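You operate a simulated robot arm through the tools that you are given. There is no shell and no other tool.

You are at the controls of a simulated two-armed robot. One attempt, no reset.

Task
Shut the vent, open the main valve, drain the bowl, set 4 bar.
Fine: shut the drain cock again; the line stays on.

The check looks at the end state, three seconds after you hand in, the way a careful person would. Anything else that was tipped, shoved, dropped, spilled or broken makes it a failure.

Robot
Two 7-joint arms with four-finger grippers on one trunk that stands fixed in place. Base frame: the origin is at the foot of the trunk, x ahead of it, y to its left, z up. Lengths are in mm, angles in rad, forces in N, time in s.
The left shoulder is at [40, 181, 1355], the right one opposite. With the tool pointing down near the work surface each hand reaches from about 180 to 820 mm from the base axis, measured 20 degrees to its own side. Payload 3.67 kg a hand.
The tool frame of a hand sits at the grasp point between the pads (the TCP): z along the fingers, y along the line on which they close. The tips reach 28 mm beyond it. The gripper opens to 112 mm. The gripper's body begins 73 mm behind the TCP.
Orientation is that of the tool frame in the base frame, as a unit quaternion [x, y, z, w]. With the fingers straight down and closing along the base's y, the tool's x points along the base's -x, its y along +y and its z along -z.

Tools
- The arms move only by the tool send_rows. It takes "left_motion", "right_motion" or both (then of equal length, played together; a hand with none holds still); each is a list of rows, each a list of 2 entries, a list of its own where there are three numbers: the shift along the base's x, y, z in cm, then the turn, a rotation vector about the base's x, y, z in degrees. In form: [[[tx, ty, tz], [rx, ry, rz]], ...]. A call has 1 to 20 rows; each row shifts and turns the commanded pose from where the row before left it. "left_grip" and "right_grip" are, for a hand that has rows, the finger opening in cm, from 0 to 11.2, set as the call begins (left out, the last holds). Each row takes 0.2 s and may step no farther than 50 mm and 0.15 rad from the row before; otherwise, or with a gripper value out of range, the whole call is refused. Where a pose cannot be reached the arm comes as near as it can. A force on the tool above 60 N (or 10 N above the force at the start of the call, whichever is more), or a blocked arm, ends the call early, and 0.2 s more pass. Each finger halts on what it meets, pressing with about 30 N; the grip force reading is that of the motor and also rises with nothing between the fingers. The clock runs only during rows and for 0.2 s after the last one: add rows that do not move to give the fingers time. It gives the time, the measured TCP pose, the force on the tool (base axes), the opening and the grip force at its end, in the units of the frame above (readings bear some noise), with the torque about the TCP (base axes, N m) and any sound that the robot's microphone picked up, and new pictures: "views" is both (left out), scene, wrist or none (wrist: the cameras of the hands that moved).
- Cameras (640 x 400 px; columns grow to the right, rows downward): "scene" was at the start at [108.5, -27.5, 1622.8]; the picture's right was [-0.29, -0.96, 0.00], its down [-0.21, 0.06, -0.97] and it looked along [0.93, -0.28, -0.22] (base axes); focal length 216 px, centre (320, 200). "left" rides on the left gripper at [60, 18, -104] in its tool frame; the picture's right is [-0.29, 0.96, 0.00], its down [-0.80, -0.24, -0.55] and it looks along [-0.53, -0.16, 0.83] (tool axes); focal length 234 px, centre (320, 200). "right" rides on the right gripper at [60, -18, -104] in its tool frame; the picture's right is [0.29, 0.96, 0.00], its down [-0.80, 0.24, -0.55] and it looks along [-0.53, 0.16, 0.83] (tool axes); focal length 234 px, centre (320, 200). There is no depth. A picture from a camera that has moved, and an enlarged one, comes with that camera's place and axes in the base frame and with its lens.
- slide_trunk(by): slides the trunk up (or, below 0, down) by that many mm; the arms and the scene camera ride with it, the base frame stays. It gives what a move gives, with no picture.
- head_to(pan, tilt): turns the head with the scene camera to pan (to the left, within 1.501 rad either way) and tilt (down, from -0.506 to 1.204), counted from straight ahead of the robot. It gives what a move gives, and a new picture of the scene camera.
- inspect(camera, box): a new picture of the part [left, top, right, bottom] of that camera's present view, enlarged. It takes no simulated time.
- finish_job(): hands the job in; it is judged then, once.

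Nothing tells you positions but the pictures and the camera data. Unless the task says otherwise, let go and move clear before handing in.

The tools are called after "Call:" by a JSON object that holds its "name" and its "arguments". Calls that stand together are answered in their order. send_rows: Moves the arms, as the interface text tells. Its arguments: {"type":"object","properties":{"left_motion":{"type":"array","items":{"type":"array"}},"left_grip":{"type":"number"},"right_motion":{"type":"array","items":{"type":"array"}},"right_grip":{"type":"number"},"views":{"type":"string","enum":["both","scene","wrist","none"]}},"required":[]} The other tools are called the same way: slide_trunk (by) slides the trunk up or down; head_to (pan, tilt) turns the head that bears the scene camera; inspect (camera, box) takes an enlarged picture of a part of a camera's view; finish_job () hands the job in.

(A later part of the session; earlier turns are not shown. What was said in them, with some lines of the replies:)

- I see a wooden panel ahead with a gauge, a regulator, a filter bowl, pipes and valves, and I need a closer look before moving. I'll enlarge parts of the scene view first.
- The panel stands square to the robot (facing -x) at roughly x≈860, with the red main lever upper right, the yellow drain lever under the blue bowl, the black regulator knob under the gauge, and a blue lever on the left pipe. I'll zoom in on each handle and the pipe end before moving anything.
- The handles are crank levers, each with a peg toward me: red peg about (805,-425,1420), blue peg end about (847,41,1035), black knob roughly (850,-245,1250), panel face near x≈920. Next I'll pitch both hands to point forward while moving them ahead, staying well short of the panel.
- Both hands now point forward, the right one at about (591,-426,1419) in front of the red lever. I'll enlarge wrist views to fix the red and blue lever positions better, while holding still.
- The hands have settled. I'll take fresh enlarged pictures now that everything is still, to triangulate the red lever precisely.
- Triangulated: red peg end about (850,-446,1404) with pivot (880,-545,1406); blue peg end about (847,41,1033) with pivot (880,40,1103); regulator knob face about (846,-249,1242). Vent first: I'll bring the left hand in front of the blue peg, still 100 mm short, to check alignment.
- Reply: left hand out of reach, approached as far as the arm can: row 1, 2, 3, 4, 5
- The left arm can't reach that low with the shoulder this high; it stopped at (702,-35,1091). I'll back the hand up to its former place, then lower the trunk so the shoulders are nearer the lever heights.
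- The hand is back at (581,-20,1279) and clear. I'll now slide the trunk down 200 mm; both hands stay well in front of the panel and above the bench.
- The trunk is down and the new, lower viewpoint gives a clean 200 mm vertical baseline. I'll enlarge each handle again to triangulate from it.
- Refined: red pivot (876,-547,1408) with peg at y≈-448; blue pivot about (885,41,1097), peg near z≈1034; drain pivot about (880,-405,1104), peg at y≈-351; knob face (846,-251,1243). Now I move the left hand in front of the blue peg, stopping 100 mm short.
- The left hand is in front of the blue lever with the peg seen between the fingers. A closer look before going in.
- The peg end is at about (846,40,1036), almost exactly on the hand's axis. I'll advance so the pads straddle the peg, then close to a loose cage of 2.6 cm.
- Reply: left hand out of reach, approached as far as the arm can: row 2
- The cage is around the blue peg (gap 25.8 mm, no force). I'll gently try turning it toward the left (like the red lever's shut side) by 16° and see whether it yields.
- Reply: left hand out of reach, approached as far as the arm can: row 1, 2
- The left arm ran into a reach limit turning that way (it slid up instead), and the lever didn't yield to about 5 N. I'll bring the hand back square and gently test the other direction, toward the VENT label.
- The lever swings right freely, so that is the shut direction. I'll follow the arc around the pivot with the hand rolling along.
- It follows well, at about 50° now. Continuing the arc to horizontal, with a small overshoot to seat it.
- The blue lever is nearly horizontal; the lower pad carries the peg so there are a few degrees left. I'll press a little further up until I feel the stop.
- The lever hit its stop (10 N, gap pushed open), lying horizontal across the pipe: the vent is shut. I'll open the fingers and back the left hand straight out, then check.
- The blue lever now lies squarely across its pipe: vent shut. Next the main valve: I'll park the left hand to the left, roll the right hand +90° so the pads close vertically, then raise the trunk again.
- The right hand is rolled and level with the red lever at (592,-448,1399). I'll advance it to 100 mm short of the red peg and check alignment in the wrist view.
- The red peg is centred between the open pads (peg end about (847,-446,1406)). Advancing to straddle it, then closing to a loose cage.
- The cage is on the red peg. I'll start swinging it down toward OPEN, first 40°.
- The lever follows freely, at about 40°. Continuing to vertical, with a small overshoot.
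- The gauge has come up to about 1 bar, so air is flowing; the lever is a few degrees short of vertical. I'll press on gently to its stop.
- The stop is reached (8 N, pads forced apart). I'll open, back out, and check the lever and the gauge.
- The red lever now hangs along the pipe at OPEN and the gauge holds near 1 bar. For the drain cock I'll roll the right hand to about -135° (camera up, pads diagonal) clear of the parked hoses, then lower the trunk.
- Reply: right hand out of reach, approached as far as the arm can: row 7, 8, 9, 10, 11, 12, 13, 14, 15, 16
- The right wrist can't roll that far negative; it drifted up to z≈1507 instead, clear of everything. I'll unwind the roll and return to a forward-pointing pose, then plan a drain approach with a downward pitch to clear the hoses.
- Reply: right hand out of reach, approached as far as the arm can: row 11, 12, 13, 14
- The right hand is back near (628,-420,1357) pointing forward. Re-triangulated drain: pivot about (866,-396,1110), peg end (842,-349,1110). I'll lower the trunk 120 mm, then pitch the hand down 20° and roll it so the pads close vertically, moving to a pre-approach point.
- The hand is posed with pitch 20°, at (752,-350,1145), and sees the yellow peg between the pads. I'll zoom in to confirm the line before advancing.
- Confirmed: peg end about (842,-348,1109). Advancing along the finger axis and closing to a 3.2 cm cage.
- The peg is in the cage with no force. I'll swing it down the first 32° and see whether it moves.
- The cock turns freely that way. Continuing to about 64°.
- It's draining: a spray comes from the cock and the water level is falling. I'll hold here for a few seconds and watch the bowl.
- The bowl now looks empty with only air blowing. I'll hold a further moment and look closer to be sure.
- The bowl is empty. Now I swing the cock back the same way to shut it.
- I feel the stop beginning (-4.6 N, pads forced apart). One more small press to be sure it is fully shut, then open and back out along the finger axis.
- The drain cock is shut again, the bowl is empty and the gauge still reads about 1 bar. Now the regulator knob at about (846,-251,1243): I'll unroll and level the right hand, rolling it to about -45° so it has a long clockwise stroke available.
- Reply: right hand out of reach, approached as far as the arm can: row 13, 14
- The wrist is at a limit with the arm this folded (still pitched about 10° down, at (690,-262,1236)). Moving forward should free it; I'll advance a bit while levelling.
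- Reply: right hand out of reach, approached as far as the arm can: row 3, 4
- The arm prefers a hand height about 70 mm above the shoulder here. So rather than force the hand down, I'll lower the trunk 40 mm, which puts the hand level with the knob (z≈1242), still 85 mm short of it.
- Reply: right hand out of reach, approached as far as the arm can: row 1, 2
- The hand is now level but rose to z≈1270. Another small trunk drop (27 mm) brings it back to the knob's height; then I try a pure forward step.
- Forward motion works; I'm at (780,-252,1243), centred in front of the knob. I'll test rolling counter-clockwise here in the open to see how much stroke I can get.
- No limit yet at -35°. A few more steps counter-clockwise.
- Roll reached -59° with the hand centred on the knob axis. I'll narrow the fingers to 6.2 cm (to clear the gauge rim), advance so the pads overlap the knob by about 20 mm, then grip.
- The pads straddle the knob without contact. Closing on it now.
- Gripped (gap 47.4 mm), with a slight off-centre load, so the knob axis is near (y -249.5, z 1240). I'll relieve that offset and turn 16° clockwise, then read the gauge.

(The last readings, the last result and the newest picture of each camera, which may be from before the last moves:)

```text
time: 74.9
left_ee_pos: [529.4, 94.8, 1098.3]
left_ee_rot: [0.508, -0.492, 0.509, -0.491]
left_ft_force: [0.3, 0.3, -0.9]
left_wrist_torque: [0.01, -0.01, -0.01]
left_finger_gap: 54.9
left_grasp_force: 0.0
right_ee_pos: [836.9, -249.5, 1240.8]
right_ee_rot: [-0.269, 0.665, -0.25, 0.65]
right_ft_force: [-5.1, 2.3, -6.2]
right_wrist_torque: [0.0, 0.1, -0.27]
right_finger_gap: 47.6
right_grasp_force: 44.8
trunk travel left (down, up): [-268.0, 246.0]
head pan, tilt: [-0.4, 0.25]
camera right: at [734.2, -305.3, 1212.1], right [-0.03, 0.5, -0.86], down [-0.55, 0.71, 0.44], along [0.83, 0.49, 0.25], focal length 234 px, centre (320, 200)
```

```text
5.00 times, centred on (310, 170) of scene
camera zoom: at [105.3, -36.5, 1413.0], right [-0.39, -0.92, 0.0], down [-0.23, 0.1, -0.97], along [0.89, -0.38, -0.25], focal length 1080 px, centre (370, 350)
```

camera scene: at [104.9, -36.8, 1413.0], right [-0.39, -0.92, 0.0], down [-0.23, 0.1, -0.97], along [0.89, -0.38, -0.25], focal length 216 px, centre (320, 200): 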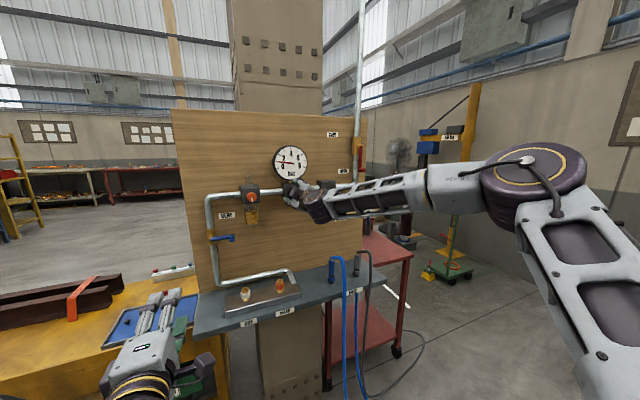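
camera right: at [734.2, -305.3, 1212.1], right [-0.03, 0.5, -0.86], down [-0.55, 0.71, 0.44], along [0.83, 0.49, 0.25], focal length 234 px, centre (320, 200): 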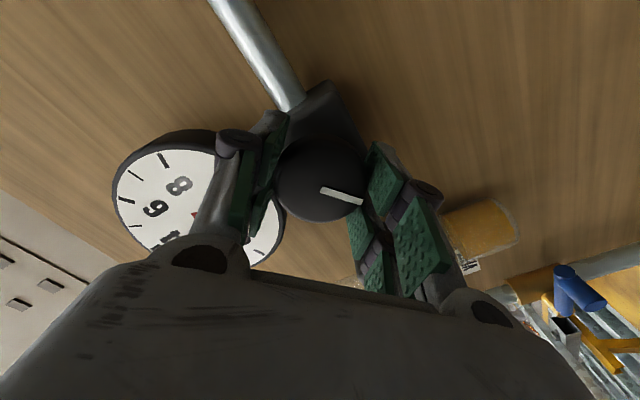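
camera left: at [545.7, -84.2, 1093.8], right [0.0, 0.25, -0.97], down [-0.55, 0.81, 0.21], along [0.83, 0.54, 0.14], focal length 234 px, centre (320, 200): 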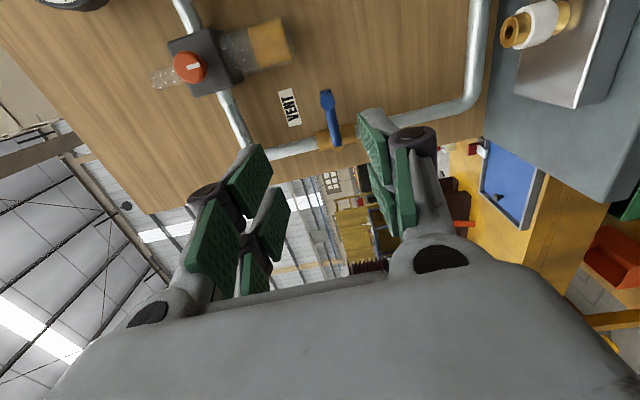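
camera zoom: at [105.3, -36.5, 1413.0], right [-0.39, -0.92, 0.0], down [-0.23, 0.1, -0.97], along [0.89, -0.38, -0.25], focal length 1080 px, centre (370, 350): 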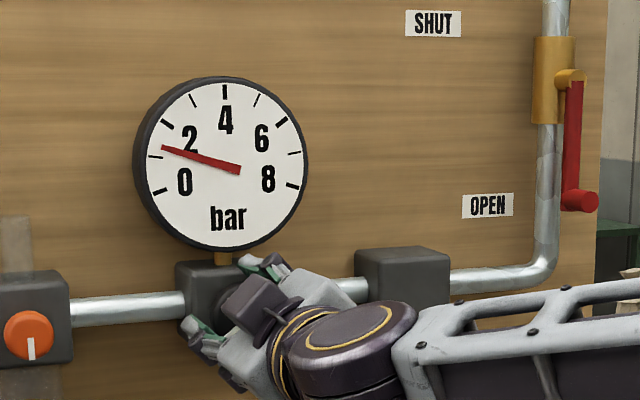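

The knob turns with the hand and the gauge has risen to about 1.3 bar for 16°. Continuing clockwise 40°.

Call:
{"name": "send_rows", "arguments": {"right_motion": [[[0, 0.05, -0.1], [8, 0, 0]], [[0, 0, 0], [8, 0, 0]], [[0, 0, 0], [8, 0, 0]], [[0, 0, 0], [8, 0, 0]], [[0, 0, 0], [8, 0, 0]], [[0, 0, 0], [0, 0, 0]]], "views": "wrist"}}

Call:
{"name": "inspect", "arguments": {"camera": "scene", "box": [250, 130, 370, 210]}}

```text
time: 76.3
left_ee_pos: [529.8, 94.8, 1099.3]
left_ee_rot: [0.508, -0.491, 0.508, -0.492]
left_ft_force: [0.6, 1.1, 0.4]
left_wrist_torque: [0.0, 0.01, 0.0]
left_finger_gap: 54.9
left_grasp_force: 0.1
right_ee_pos: [838.1, -251.3, 1240.8]
right_ee_rot: [-0.03, 0.713, -0.008, 0.701]
right_ft_force: [-2.5, -2.7, -1.2]
right_wrist_torque: [0.01, -0.24, 0.1]
right_finger_gap: 47.4
right_grasp_force: 44.5
trunk travel left (down, up): [-268.0, 246.0]
head pan, tilt: [-0.4, 0.25]
camera right: at [733.9, -274.4, 1183.3], right [-0.04, 0.94, -0.34], down [-0.55, 0.26, 0.79], along [0.83, 0.21, 0.51], focal length 234 px, centre (320, 200)
```

right: 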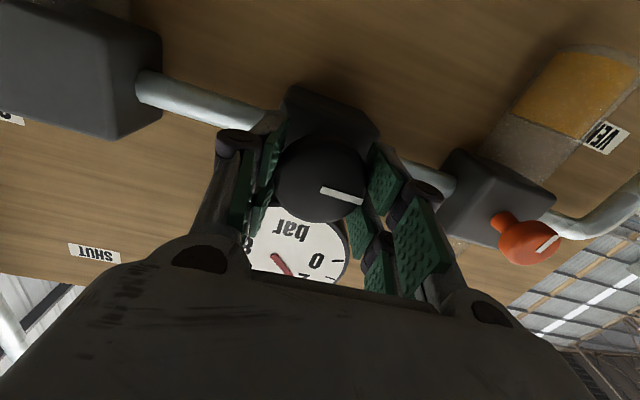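

```text
5.00 times, centred on (310, 170) of scene
camera zoom: at [105.0, -37.1, 1413.0], right [-0.39, -0.92, 0.0], down [-0.23, 0.1, -0.97], along [0.89, -0.38, -0.25], focal length 1080 px, centre (370, 350)
```

zoom: 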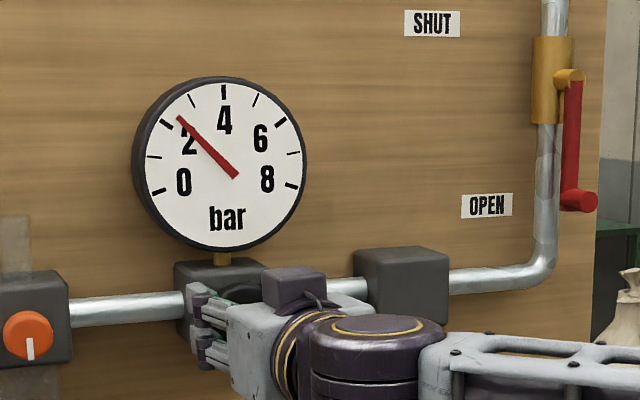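

About 2.4 bar now, roughly 40° per bar. Another 48° clockwise should give about 3.6 bar.

Call:
{"name": "send_rows", "arguments": {"right_motion": [[[0, 0, 0], [8, 0, 0]], [[0, 0, 0], [8, 0, 0]], [[0, 0, 0], [8, 0, 0]], [[0, 0, 0], [8, 0, 0]], [[0, 0, 0], [8, 0, 0]], [[0, 0, 0], [8, 0, 0]], [[0, 0, 0], [0, 0, 0]], [[0, 0, 0], [0, 0, 0]]], "views": "wrist"}}

Call:
{"name": "inspect", "arguments": {"camera": "scene", "box": [250, 130, 370, 210]}}

```text
time: 78.1
left_ee_pos: [532.0, 90.2, 1097.2]
left_ee_rot: [0.508, -0.493, 0.507, -0.492]
left_ft_force: [-0.7, 1.0, -0.7]
left_wrist_torque: [-0.01, -0.01, -0.03]
left_finger_gap: 55.1
left_grasp_force: 0.1
right_ee_pos: [842.7, -266.2, 1255.3]
right_ee_rot: [0.268, 0.652, 0.277, 0.653]
right_ft_force: [6.5, -40.5, -8.7]
right_wrist_torque: [-0.8, 0.04, -0.57]
right_finger_gap: 48.1
right_grasp_force: 45.3
right hand out of reach, approached as far as the arm can: row 3, 5
trunk travel left (down, up): [-268.0, 246.0]
head pan, tilt: [-0.4, 0.25]
camera right: at [738.6, -237.1, 1200.3], right [-0.01, 0.88, 0.48], down [-0.55, -0.4, 0.73], along [0.83, -0.26, 0.49], focal length 234 px, centre (320, 200)
```

right: 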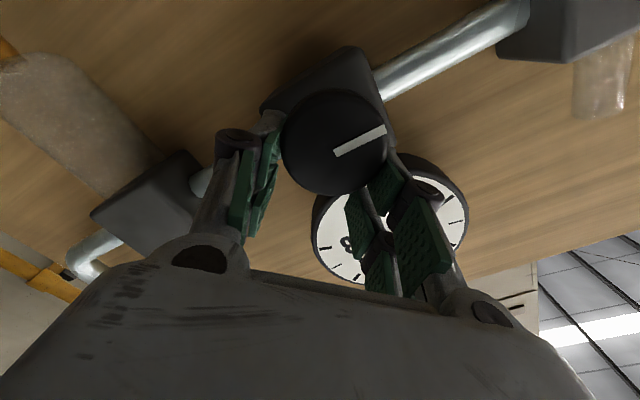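

```text
5.00 times, centred on (310, 170) of scene
camera zoom: at [108.5, -45.6, 1412.7], right [-0.39, -0.92, 0.0], down [-0.23, 0.1, -0.97], along [0.89, -0.38, -0.25], focal length 1080 px, centre (370, 350)
```

zoom: 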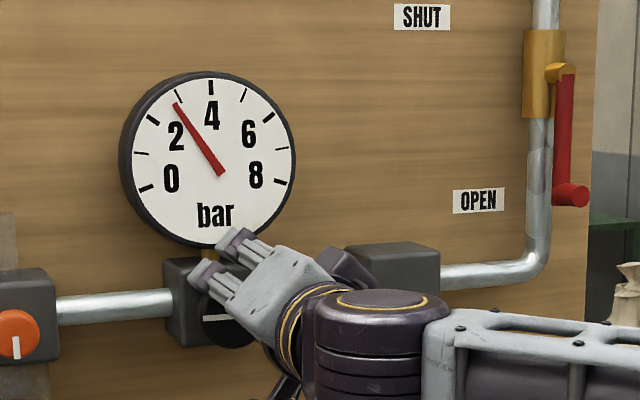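

The wrist ran into a limit mid-turn and the hand slipped sideways, now pulling about 40 N; the gauge reads about 2.8 bar. I'll open the fingers moderately and back straight out before doing anything else.

Call:
{"name": "send_rows", "arguments": {"right_motion": [[[0, 0, 0], [0, 0, 0]], [[-1, 0, 0], [0, 0, 0]], [[-2, 0, 0], [0, 0, 0]], [[-2, 0, 0], [0, 0, 0]], [[-2, 0, 0], [0, 0, 0]], [[0, 0, 0], [0, 0, 0]]], "right_grip": 5.8}}

Call:
{"name": "inspect", "arguments": {"camera": "scene", "box": [250, 130, 370, 210]}}

```text
time: 79.5
left_ee_pos: [528.9, 95.8, 1099.9]
left_ee_rot: [0.509, -0.49, 0.509, -0.492]
left_ft_force: [0.9, -0.5, 1.0]
left_wrist_torque: [0.0, -0.02, -0.02]
left_finger_gap: 54.9
left_grasp_force: 0.1
right_ee_pos: [765.4, -246.7, 1261.9]
right_ee_rot: [0.258, 0.654, 0.282, 0.653]
right_ft_force: [-0.8, 0.8, 0.2]
right_wrist_torque: [0.03, 0.04, -0.05]
right_finger_gap: 58.1
right_grasp_force: 0.0
right hand out of reach, approached as far as the arm can: row 2
trunk travel left (down, up): [-268.0, 246.0]
head pan, tilt: [-0.4, 0.25]
camera scene: at [104.1, -35.5, 1413.2], right [-0.39, -0.92, 0.0], down [-0.23, 0.1, -0.97], along [0.89, -0.38, -0.25], focal length 216 px, centre (320, 200)
camera right: at [661.8, -220.9, 1205.1], right [-0.03, 0.88, 0.47], down [-0.55, -0.41, 0.73], along [0.83, -0.23, 0.5], focal length 234 px, centre (320, 200)
```

scene: 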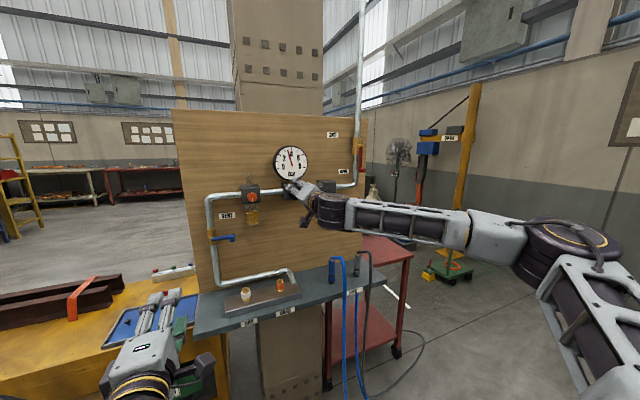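
right: 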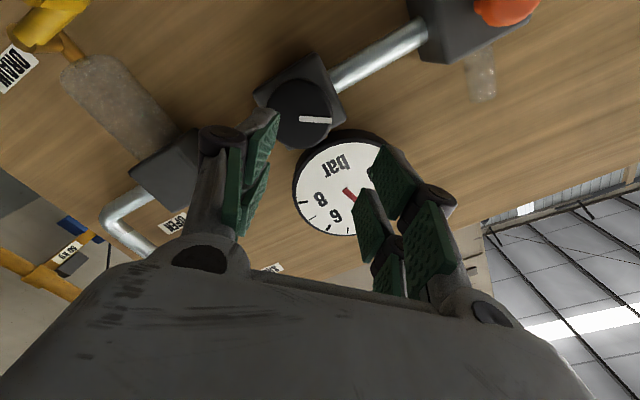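

```text
5.00 times, centred on (310, 170) of scene
camera zoom: at [104.1, -35.5, 1413.2], right [-0.39, -0.92, 0.0], down [-0.23, 0.1, -0.97], along [0.89, -0.38, -0.25], focal length 1080 px, centre (370, 350)
```

zoom: 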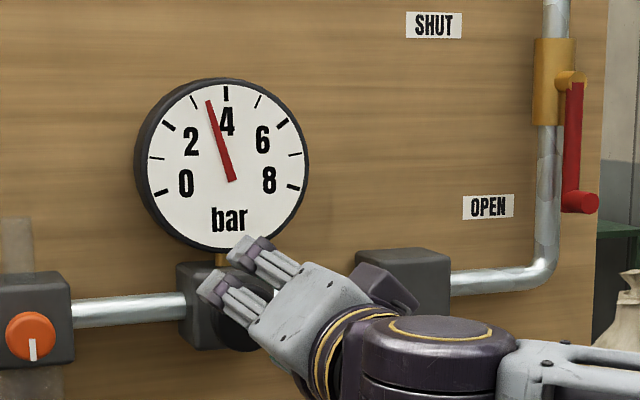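

The gauge has settled higher, around 3.4–3.5 bar, and the hand is free at (765,-247,1262). I need about 20° more, so I'll roll the hand back to about -45° in the open, re-centre it and regrip.

Call:
{"name": "send_rows", "arguments": {"right_motion": [[[0, 0, 0], [-8, 0, 0]], [[0, 0, 0], [-8, 0, 0]], [[0, 0, 0], [-8, 0, 0]], [[0, 0, 0], [-8, 0, 0]], [[0, 0, 0], [-8, 0, 0]], [[0.2, 0, -0.3], [-8, 0, 0]], [[0.2, 0, -0.4], [-8, 0, 0]], [[0.2, -0.1, -0.4], [-8, 0, 0]], [[0.3, -0.1, -0.4], [-8, 0, 0]], [[0.3, -0.1, -0.4], [-8, 0, 0]], [[0.2, 0, -0.2], [-8, 0, 0]], [[0, 0, 0], [0, 0, 0]], [[0, 0, 0], [0, 0, 0]]], "right_grip": 6.2}}

Call:
{"name": "inspect", "arguments": {"camera": "scene", "box": [270, 140, 318, 180]}}

Call:
{"name": "inspect", "arguments": {"camera": "right", "box": [220, 60, 420, 200]}}

```text
time: 82.3
left_ee_pos: [530.2, 95.8, 1099.0]
left_ee_rot: [0.508, -0.492, 0.508, -0.491]
left_ft_force: [-0.5, -0.4, 0.3]
left_wrist_torque: [-0.04, 0.02, -0.03]
left_finger_gap: 55.1
left_grasp_force: 0.1
right_ee_pos: [782.8, -251.8, 1238.1]
right_ee_rot: [-0.27, 0.665, -0.25, 0.65]
right_ft_force: [0.9, -0.9, -0.6]
right_wrist_torque: [0.01, 0.03, 0.02]
right_finger_gap: 62.1
right_grasp_force: 0.1
trunk travel left (down, up): [-268.0, 246.0]
head pan, tilt: [-0.4, 0.25]
camera scene: at [105.3, -36.5, 1413.0], right [-0.39, -0.92, 0.0], down [-0.23, 0.1, -0.97], along [0.89, -0.38, -0.25], focal length 216 px, centre (320, 200)
camera right: at [679.0, -307.8, 1209.0], right [-0.04, 0.5, -0.86], down [-0.55, 0.71, 0.43], along [0.83, 0.49, 0.25], focal length 234 px, centre (320, 200)
```

scene: 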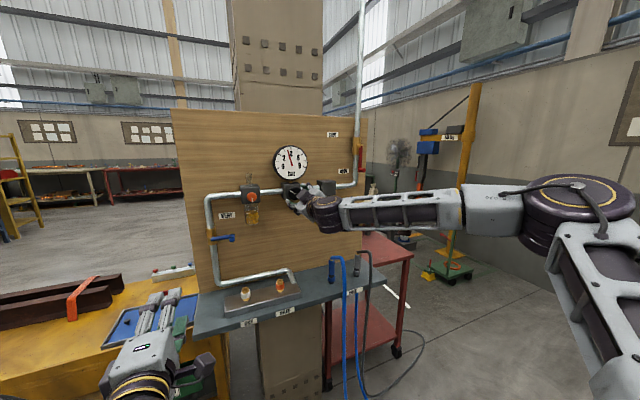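
right: 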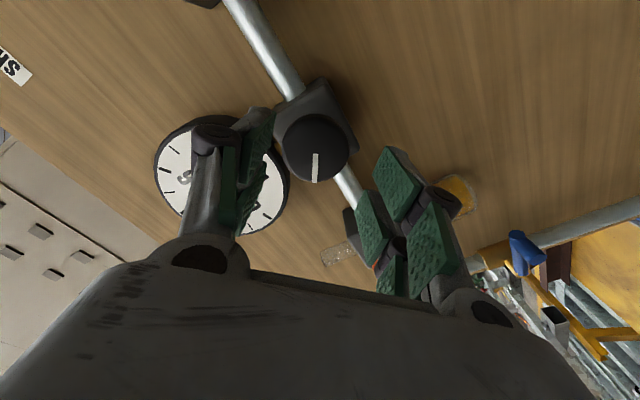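

```text
10.00 times, centred on (294, 160) of scene
camera zoom: at [105.3, -36.5, 1413.0], right [-0.39, -0.92, 0.0], down [-0.23, 0.1, -0.97], along [0.89, -0.38, -0.25], focal length 2160 px, centre (580, 600)
```

zoom: 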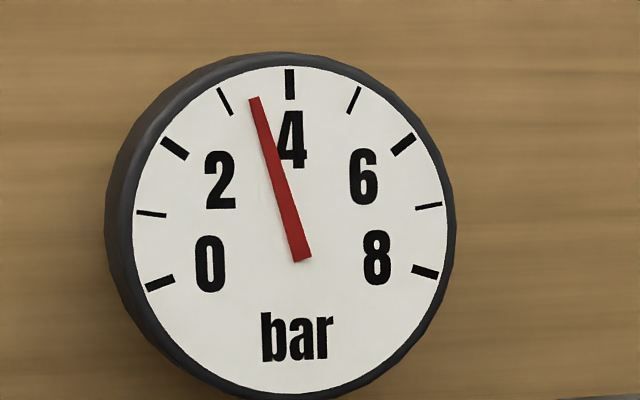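

```text
2.86 times, centred on (320, 130) of right
camera zoom: at [679.0, -307.8, 1209.0], right [-0.04, 0.5, -0.86], down [-0.55, 0.71, 0.43], along [0.83, 0.49, 0.25], focal length 669 px, centre (320, 400)
```

zoom: 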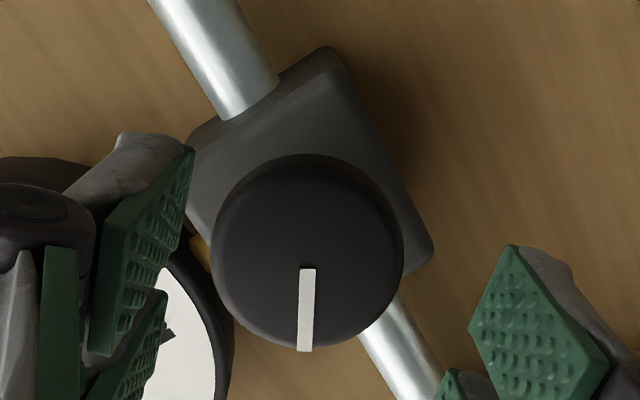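

The gauge is steady at about 3.4 bar and I need roughly 23° more. Hand is at roll -44°, so I'll re-centre on the knob axis (y≈-250, z≈1240), advance and grip again.

Call:
{"name": "send_rows", "arguments": {"right_motion": [[[1.4, 0.1, 0.1], [0, 0, 0]], [[1.4, 0.1, 0.1], [0, 0, 0]], [[1.4, 0, 0.05], [0, 0, 0]], [[1.3, 0, 0], [0, 0, 0]], [[0, 0, 0], [0, 0, 0]]], "right_grip": 6.2, "views": "wrist"}}

Call:
{"name": "send_rows", "arguments": {"right_motion": [[[0, 0, 0], [0, 0, 0]], [[0, 0, 0], [0, 0, 0]], [[0, 0, 0], [0, 0, 0]]], "right_grip": 3.0, "views": "wrist"}}

```text
time: 83.5
left_ee_pos: [529.1, 95.5, 1098.3]
left_ee_rot: [0.509, -0.491, 0.508, -0.491]
left_ft_force: [-0.4, 1.2, 0.4]
left_wrist_torque: [0.0, 0.0, -0.04]
left_finger_gap: 54.9
left_grasp_force: 0.1
right_ee_pos: [835.9, -250.7, 1240.1]
right_ee_rot: [-0.27, 0.665, -0.25, 0.65]
right_ft_force: [-0.5, -0.4, -0.2]
right_wrist_torque: [0.0, 0.03, 0.02]
right_finger_gap: 62.1
right_grasp_force: 0.0
trunk travel left (down, up): [-268.0, 246.0]
head pan, tilt: [-0.4, 0.25]
camera right: at [731.9, -306.8, 1211.5], right [-0.03, 0.5, -0.86], down [-0.55, 0.71, 0.43], along [0.83, 0.49, 0.25], focal length 234 px, centre (320, 200)
```

right: 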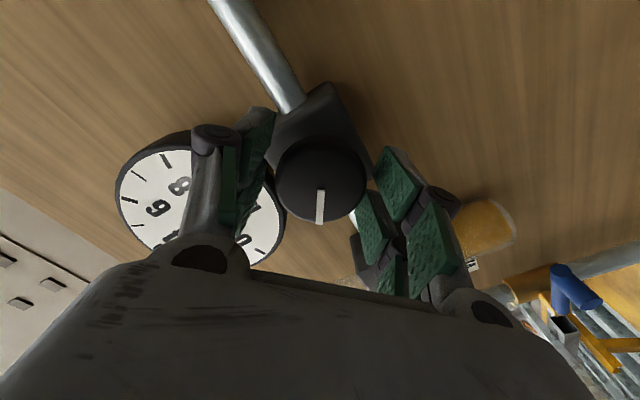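

```text
time: 84.3
left_ee_pos: [529.4, 96.2, 1098.6]
left_ee_rot: [0.508, -0.492, 0.509, -0.491]
left_ft_force: [-0.4, -0.1, 0.4]
left_wrist_torque: [0.01, 0.02, -0.02]
left_finger_gap: 54.9
left_grasp_force: 0.1
right_ee_pos: [836.7, -251.4, 1240.1]
right_ee_rot: [-0.271, 0.665, -0.25, 0.65]
right_ft_force: [1.3, -0.1, 0.7]
right_wrist_torque: [-0.02, 0.06, 0.07]
right_finger_gap: 47.9
right_grasp_force: 45.0
trunk travel left (down, up): [-268.0, 246.0]
head pan, tilt: [-0.4, 0.25]
camera right: at [732.4, -306.6, 1211.0], right [-0.04, 0.5, -0.86], down [-0.55, 0.71, 0.43], along [0.83, 0.49, 0.25], focal length 234 px, centre (320, 200)
```

right: 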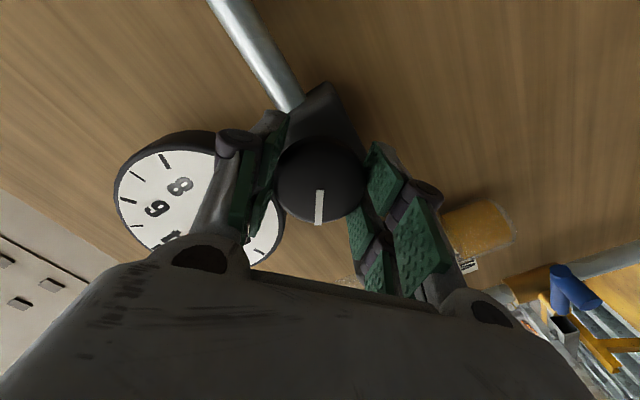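

A clean, centred grip this time (no side load). Turning 18° clockwise, then reading the gauge after a pause.

Call:
{"name": "send_rows", "arguments": {"right_motion": [[[0, 0, 0], [6, 0, 0]], [[0, 0, 0], [6, 0, 0]], [[0, 0, 0], [6, 0, 0]], [[0, 0, 0], [0, 0, 0]], [[0, 0, 0], [0, 0, 0]], [[0, 0, 0], [0, 0, 0]], [[0, 0, 0], [0, 0, 0]], [[0, 0, 0], [0, 0, 0]]], "views": "none"}}

Call:
{"name": "inspect", "arguments": {"camera": "scene", "box": [270, 140, 318, 180]}}

```text
time: 86.1
left_ee_pos: [529.8, 95.5, 1099.1]
left_ee_rot: [0.509, -0.491, 0.509, -0.491]
left_ft_force: [0.8, -0.2, -0.8]
left_wrist_torque: [0.0, -0.03, 0.0]
left_finger_gap: 55.1
left_grasp_force: 0.0
right_ee_pos: [836.1, -249.9, 1239.4]
right_ee_rot: [-0.165, 0.697, -0.141, 0.684]
right_ft_force: [-9.4, 1.2, -11.1]
right_wrist_torque: [-0.02, 0.29, 0.04]
right_finger_gap: 47.6
right_grasp_force: 45.2
trunk travel left (down, up): [-268.0, 246.0]
head pan, tilt: [-0.4, 0.25]
```

```text
10.00 times, centred on (294, 160) of scene
camera zoom: at [105.0, -36.8, 1413.0], right [-0.39, -0.92, 0.0], down [-0.23, 0.1, -0.97], along [0.89, -0.38, -0.25], focal length 2160 px, centre (580, 600)
```

zoom: 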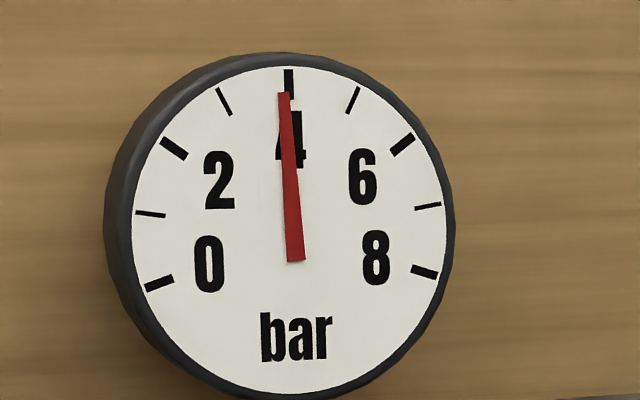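

Now about 3.92 bar (needle about 2° short of the 4 mark, allowing for perspective). A further 3° turn and a longer pause.

Call:
{"name": "send_rows", "arguments": {"right_motion": [[[0, 0, 0], [3, 0, 0]], [[0, 0, 0], [0, 0, 0]], [[0, 0, 0], [0, 0, 0]], [[0, 0, 0], [0, 0, 0]], [[0, 0, 0], [0, 0, 0]], [[0, 0, 0], [0, 0, 0]], [[0, 0, 0], [0, 0, 0]], [[0, 0, 0], [0, 0, 0]]], "views": "none"}}

Call:
{"name": "inspect", "arguments": {"camera": "scene", "box": [278, 142, 310, 166]}}

Call:
{"name": "inspect", "arguments": {"camera": "scene", "box": [270, 140, 318, 180]}}

```text
time: 87.9
left_ee_pos: [529.2, 94.9, 1098.0]
left_ee_rot: [0.508, -0.49, 0.51, -0.492]
left_ft_force: [0.6, 0.4, 0.3]
left_wrist_torque: [0.01, -0.03, -0.03]
left_finger_gap: 55.3
left_grasp_force: 0.0
right_ee_pos: [836.3, -250.8, 1239.0]
right_ee_rot: [-0.148, 0.7, -0.124, 0.687]
right_ft_force: [-21.4, 3.2, -21.6]
right_wrist_torque: [-0.03, 0.35, 0.27]
right_finger_gap: 47.8
right_grasp_force: 45.3
trunk travel left (down, up): [-268.0, 246.0]
head pan, tilt: [-0.4, 0.25]
```

```text
16.00 times, centred on (294, 154) of scene
camera zoom: at [104.4, -37.0, 1413.0], right [-0.39, -0.92, 0.0], down [-0.23, 0.1, -0.97], along [0.89, -0.38, -0.25], focal length 3456 px, centre (736, 936)
```

zoom: 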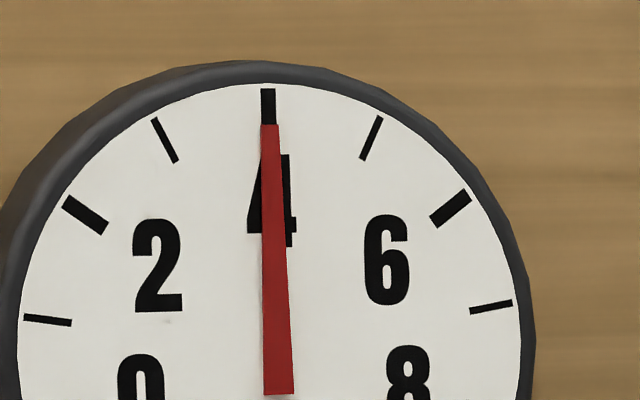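

```text
10.00 times, centred on (294, 160) of scene
camera zoom: at [104.4, -37.0, 1413.0], right [-0.39, -0.92, 0.0], down [-0.23, 0.1, -0.97], along [0.89, -0.38, -0.25], focal length 2160 px, centre (580, 600)
```

zoom: 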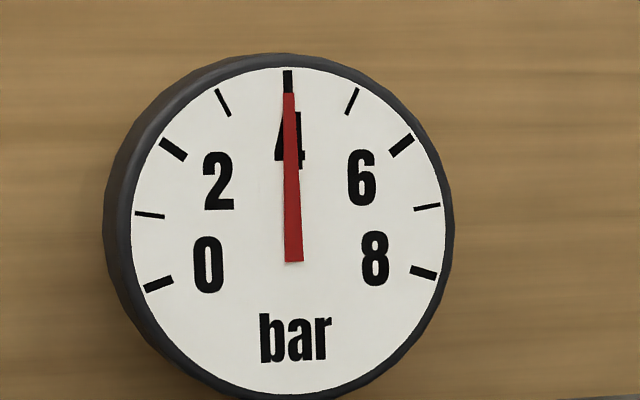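

The needle now lies on the 4 mark (its lean matches true vertical in this view). The grip carries about 20 N of side load, so I'll relieve that with a tiny shift before letting go, so the release doesn't disturb the knob.

Call:
{"name": "send_rows", "arguments": {"right_motion": [[[-0.1, 0, -0.1], [0, 0, 0]], [[0, 0, 0], [0, 0, 0]]], "views": "none"}}

```text
time: 88.5
left_ee_pos: [529.4, 95.3, 1098.9]
left_ee_rot: [0.509, -0.492, 0.509, -0.491]
left_ft_force: [-0.5, -0.4, -0.1]
left_wrist_torque: [0.0, -0.03, 0.0]
left_finger_gap: 55.3
left_grasp_force: 0.1
right_ee_pos: [836.7, -250.0, 1238.6]
right_ee_rot: [-0.148, 0.699, -0.124, 0.688]
right_ft_force: [-15.2, 4.9, -18.4]
right_wrist_torque: [0.0, 0.37, 0.3]
right_finger_gap: 47.5
right_grasp_force: 44.9
trunk travel left (down, up): [-268.0, 246.0]
head pan, tilt: [-0.4, 0.25]
```

Call:
{"name": "send_rows", "arguments": {"right_motion": [[[-0.15, 0.1, -0.25], [0, 0, 0]], [[0, 0, 0], [0, 0, 0]]], "views": "none"}}

```text
time: 89.1
left_ee_pos: [531.0, 96.6, 1097.6]
left_ee_rot: [0.508, -0.492, 0.509, -0.491]
left_ft_force: [0.4, 0.2, -1.2]
left_wrist_torque: [-0.04, -0.01, -0.01]
left_finger_gap: 54.9
left_grasp_force: 0.0
right_ee_pos: [835.9, -251.6, 1239.7]
right_ee_rot: [-0.146, 0.699, -0.126, 0.689]
right_ft_force: [6.5, 4.3, 0.8]
right_wrist_torque: [0.02, -0.11, 0.41]
right_finger_gap: 47.1
right_grasp_force: 45.2
trunk travel left (down, up): [-268.0, 246.0]
head pan, tilt: [-0.4, 0.25]
```

The side load is nearly gone (a few N). I'll confirm the gauge and then open the fingers gently.

Call:
{"name": "inspect", "arguments": {"camera": "scene", "box": [278, 142, 310, 166]}}

Call:
{"name": "send_rows", "arguments": {"right_motion": [[[0, 0, 0], [0, 0, 0]], [[0, 0, 0], [0, 0, 0]], [[0, 0, 0], [0, 0, 0]]], "right_grip": 5.8, "views": "wrist"}}

Call:
{"name": "inspect", "arguments": {"camera": "scene", "box": [278, 142, 310, 166]}}

```text
16.00 times, centred on (294, 154) of scene
camera zoom: at [106.9, -35.8, 1413.0], right [-0.39, -0.92, 0.0], down [-0.23, 0.1, -0.97], along [0.89, -0.38, -0.25], focal length 3456 px, centre (736, 936)
```

zoom: 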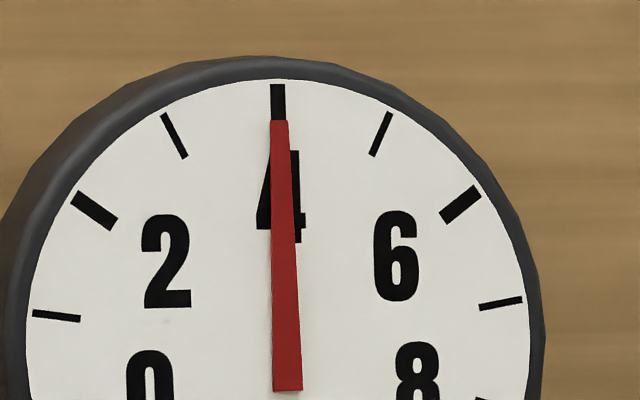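

```text
time: 89.9
left_ee_pos: [530.1, 95.7, 1097.1]
left_ee_rot: [0.509, -0.492, 0.508, -0.491]
left_ft_force: [-1.5, 0.2, 0.5]
left_wrist_torque: [-0.04, 0.0, 0.03]
left_finger_gap: 55.1
left_grasp_force: 0.2
right_ee_pos: [834.5, -251.8, 1237.1]
right_ee_rot: [-0.147, 0.7, -0.124, 0.688]
right_ft_force: [0.5, 0.9, 0.4]
right_wrist_torque: [0.02, -0.04, -0.02]
right_finger_gap: 58.1
right_grasp_force: 0.1
trunk travel left (down, up): [-268.0, 246.0]
head pan, tilt: [-0.4, 0.25]
camera right: at [730.7, -293.0, 1190.5], right [-0.03, 0.78, -0.63], down [-0.55, 0.51, 0.66], along [0.83, 0.37, 0.41], focal length 234 px, centre (320, 200)
```

right: 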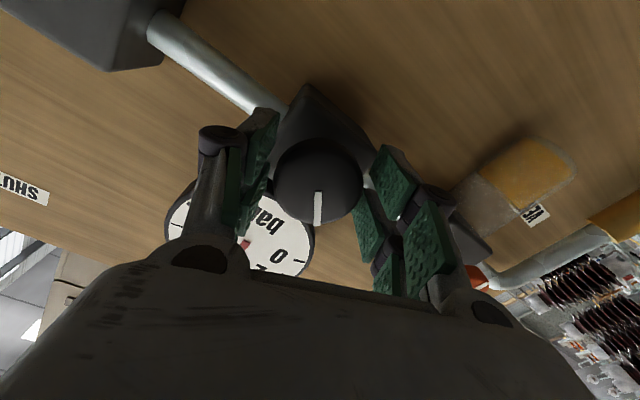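

```text
16.00 times, centred on (294, 154) of scene
camera zoom: at [105.0, -36.8, 1413.0], right [-0.39, -0.92, 0.0], down [-0.23, 0.1, -0.97], along [0.89, -0.38, -0.25], focal length 3456 px, centre (736, 936)
```

zoom: 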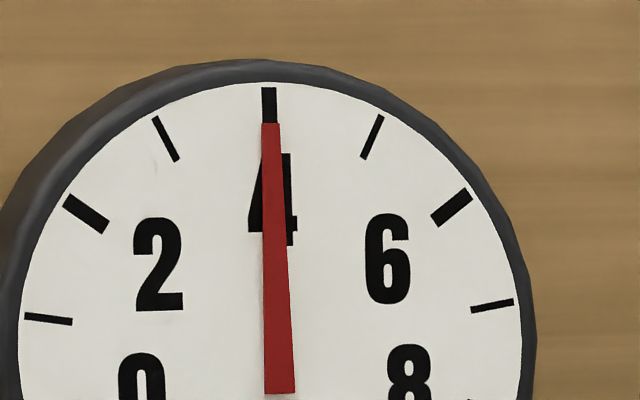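

Released, and the gauge stays on 4. Backing the right hand straight out and clear, then a full check of every handle.

Call:
{"name": "send_rows", "arguments": {"right_motion": [[[-2, 0, 0], [0, 0, 0]], [[-3, 0, 0], [0, 0, 0]], [[-3, 0, 0], [0, 0, 0]], [[-3, -0.5, 0], [0, 0, 0]], [[-3, -1.5, 0], [0, 0, 0]], [[-2, -2, 0], [0, 0, 0]], [[-2, -2, 0], [0, 0, 0]], [[0, 0, 0], [0, 0, 0]], [[0, 0, 0], [0, 0, 0]]], "views": "both"}}

Call:
{"name": "inspect", "arguments": {"camera": "scene", "box": [200, 120, 380, 240]}}

Call:
{"name": "inspect", "arguments": {"camera": "scene", "box": [270, 140, 318, 180]}}

```text
time: 91.9
left_ee_pos: [529.7, 95.2, 1098.4]
left_ee_rot: [0.508, -0.491, 0.509, -0.492]
left_ft_force: [-0.9, 0.4, -0.3]
left_wrist_torque: [-0.01, -0.03, 0.01]
left_finger_gap: 55.0
left_grasp_force: 0.1
right_ee_pos: [653.8, -308.5, 1237.6]
right_ee_rot: [-0.147, 0.7, -0.124, 0.688]
right_ft_force: [-1.3, -0.6, 0.5]
right_wrist_torque: [-0.01, 0.03, -0.02]
right_finger_gap: 57.9
right_grasp_force: 0.1
trunk travel left (down, up): [-268.0, 246.0]
head pan, tilt: [-0.4, 0.25]
camera scene: at [105.0, -36.9, 1413.0], right [-0.39, -0.92, 0.0], down [-0.23, 0.1, -0.97], along [0.89, -0.38, -0.25], focal length 216 px, centre (320, 200)
camera right: at [550.8, -351.2, 1190.9], right [-0.03, 0.78, -0.63], down [-0.55, 0.51, 0.66], along [0.83, 0.37, 0.41], focal length 234 px, centre (320, 200)
```

scene: 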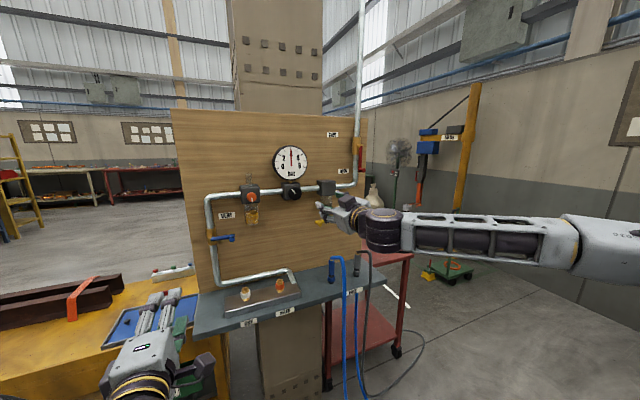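
right: 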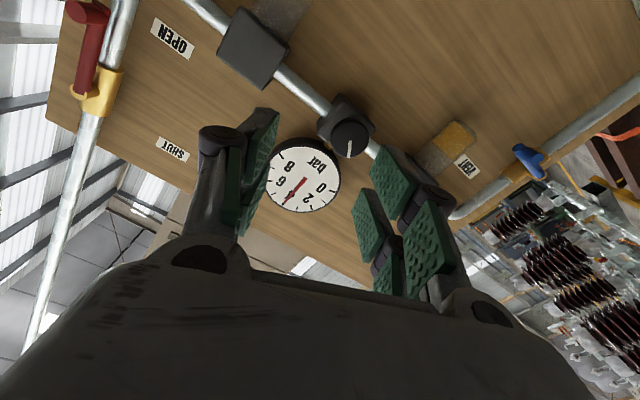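

```text
3.33 times, centred on (290, 180) of scene
camera zoom: at [105.0, -36.9, 1413.0], right [-0.39, -0.92, 0.0], down [-0.23, 0.1, -0.97], along [0.89, -0.38, -0.25], focal length 720 px, centre (420, 267)
```

zoom: 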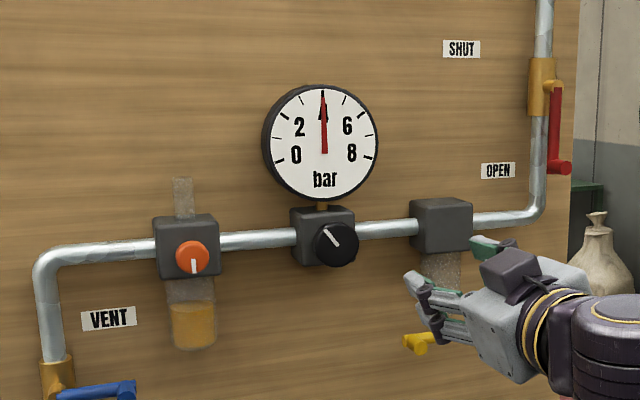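

```text
10.00 times, centred on (294, 160) of scene
camera zoom: at [105.0, -36.9, 1413.0], right [-0.39, -0.92, 0.0], down [-0.23, 0.1, -0.97], along [0.89, -0.38, -0.25], focal length 2160 px, centre (580, 600)
```

zoom: 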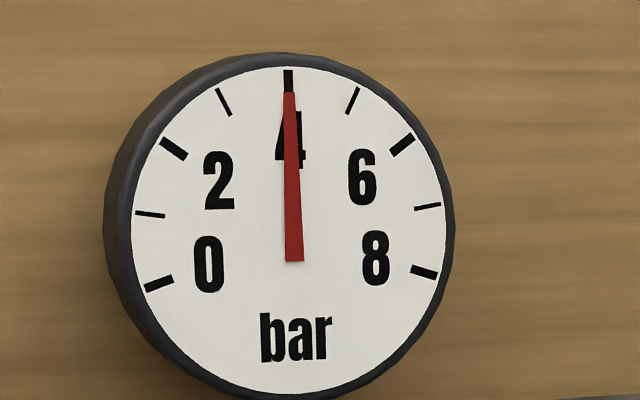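

The gauge reads 4 bar with the hand off. I'll shift the right hand further aside so I can see the drain cock and bowl unobstructed.

Call:
{"name": "send_rows", "arguments": {"right_motion": [[[-1, -3, 0], [0, 0, 0]], [[-1, -3, 0], [0, 0, 0]], [[-1, -3, 0], [0, 0, 0]], [[-1, -3, 0], [0, 0, 0]], [[-1, -3, 0], [0, 0, 0]], [[-1, -3, 0], [0, 0, 0]], [[0, 0, 0], [0, 0, 0]], [[0, 0, 0], [0, 0, 0]], [[0, 0, 0], [0, 0, 0]]], "views": "scene"}}

Call:
{"name": "inspect", "arguments": {"camera": "scene", "box": [290, 170, 370, 230]}}

Call:
{"name": "inspect", "arguments": {"camera": "scene", "box": [190, 190, 290, 260]}}

Call:
{"name": "inspect", "arguments": {"camera": "scene", "box": [190, 230, 420, 380]}}

Call:
{"name": "inspect", "arguments": {"camera": "scene", "box": [270, 120, 375, 190]}}

```text
time: 93.9
left_ee_pos: [531.2, 96.1, 1098.7]
left_ee_rot: [0.509, -0.491, 0.509, -0.491]
left_ft_force: [-0.1, -0.1, 0.2]
left_wrist_torque: [-0.01, 0.02, -0.03]
left_finger_gap: 55.0
left_grasp_force: 0.0
right_ee_pos: [593.5, -490.8, 1238.1]
right_ee_rot: [-0.146, 0.7, -0.125, 0.688]
right_ft_force: [-0.1, -0.1, 0.3]
right_wrist_torque: [0.0, 0.0, -0.01]
right_finger_gap: 57.9
right_grasp_force: 0.1
trunk travel left (down, up): [-268.0, 246.0]
head pan, tilt: [-0.4, 0.25]
camera scene: at [105.2, -36.7, 1413.0], right [-0.39, -0.92, 0.0], down [-0.23, 0.1, -0.97], along [0.89, -0.38, -0.25], focal length 216 px, centre (320, 200)
```

scene: 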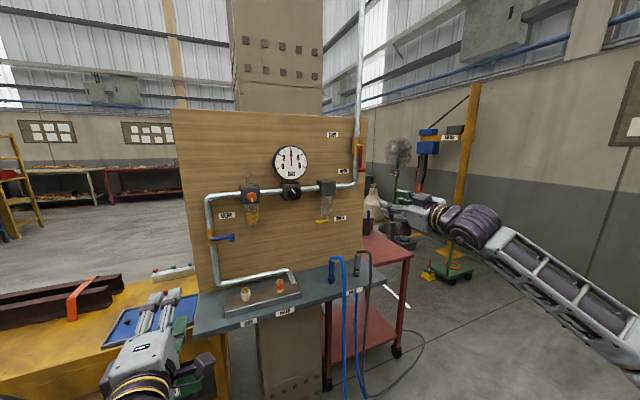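

```text
6.67 times, centred on (330, 200) of scene
camera zoom: at [105.2, -36.7, 1413.0], right [-0.39, -0.92, 0.0], down [-0.23, 0.1, -0.97], along [0.89, -0.38, -0.25], focal length 1440 px, centre (253, 200)
```

zoom: 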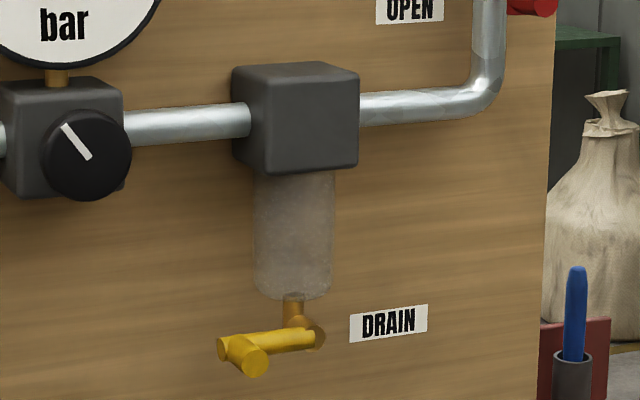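

```text
5.71 times, centred on (240, 225) of scene
camera zoom: at [105.2, -36.7, 1413.0], right [-0.39, -0.92, 0.0], down [-0.23, 0.1, -0.97], along [0.89, -0.38, -0.25], focal length 1234 px, centre (777, 57)
```

zoom: 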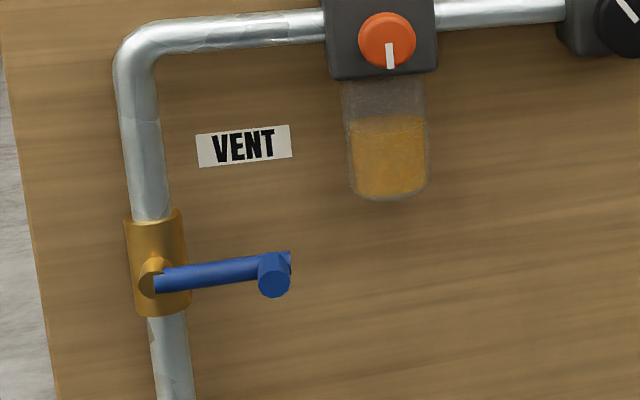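

```text
2.67 times, centred on (305, 305) of scene
camera zoom: at [105.2, -36.7, 1413.0], right [-0.39, -0.92, 0.0], down [-0.23, 0.1, -0.97], along [0.89, -0.38, -0.25], focal length 576 px, centre (360, -80)
```

zoom: 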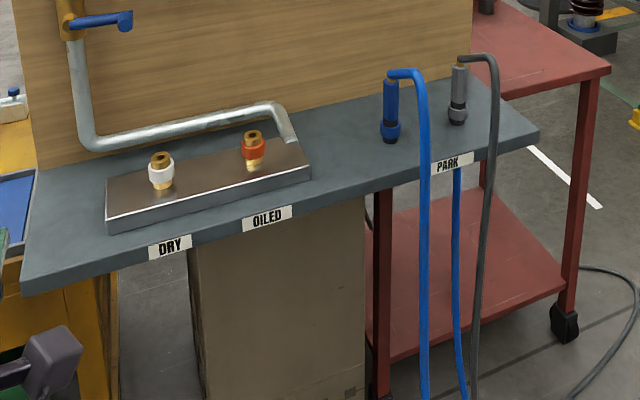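

```text
5.71 times, centred on (322, 155) of scene
camera zoom: at [105.2, -36.7, 1413.0], right [-0.39, -0.92, 0.0], down [-0.23, 0.1, -0.97], along [0.89, -0.38, -0.25], focal length 1234 px, centre (306, 457)
```

zoom: 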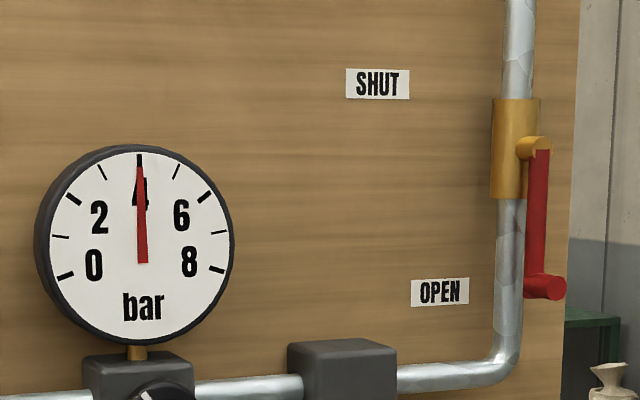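

Everything checks out in the final pictures, and both hands are clear:
- **Vent:** the blue lever lies across its pipe.
- **Main valve:** the red lever hangs along the pipe at OPEN.
- **Bowl and drain:** the bowl is empty and the yellow cock is shut.
- **Pressure:** the gauge is steady at 4 bar.
- **Surroundings:** the hoses and the orange oiler knob look undisturbed.

I'm handing in now.

Call:
{"name": "finish_job", "arguments": {}}

```text
The job is handed in.
```

The job is handed in: the vent is shut, the main valve is open, the bowl is drained with its cock shut again, and the gauge reads 4 bar. I checked each of these in the pictures just before handing in, but no verdict has come back.

- **Vent:** the blue lever turned right to its stop and lies across the pipe.
- **Main valve:** the red lever turned down to its stop at OPEN; the line is still on.
- **Drain:** I opened the yellow cock about 60°, held it until the bowl was empty, then pressed it back to its stop.
- **Pressure:** the regulator took two grips. During the first turn the wrist hit its limit and the hand slipped sideways on the knob with about 40 N. I let go, re-centred and finished the turn. The needle stayed on 4 after release.

The parked hoses, couplings and orange oiler knob look undisturbed.
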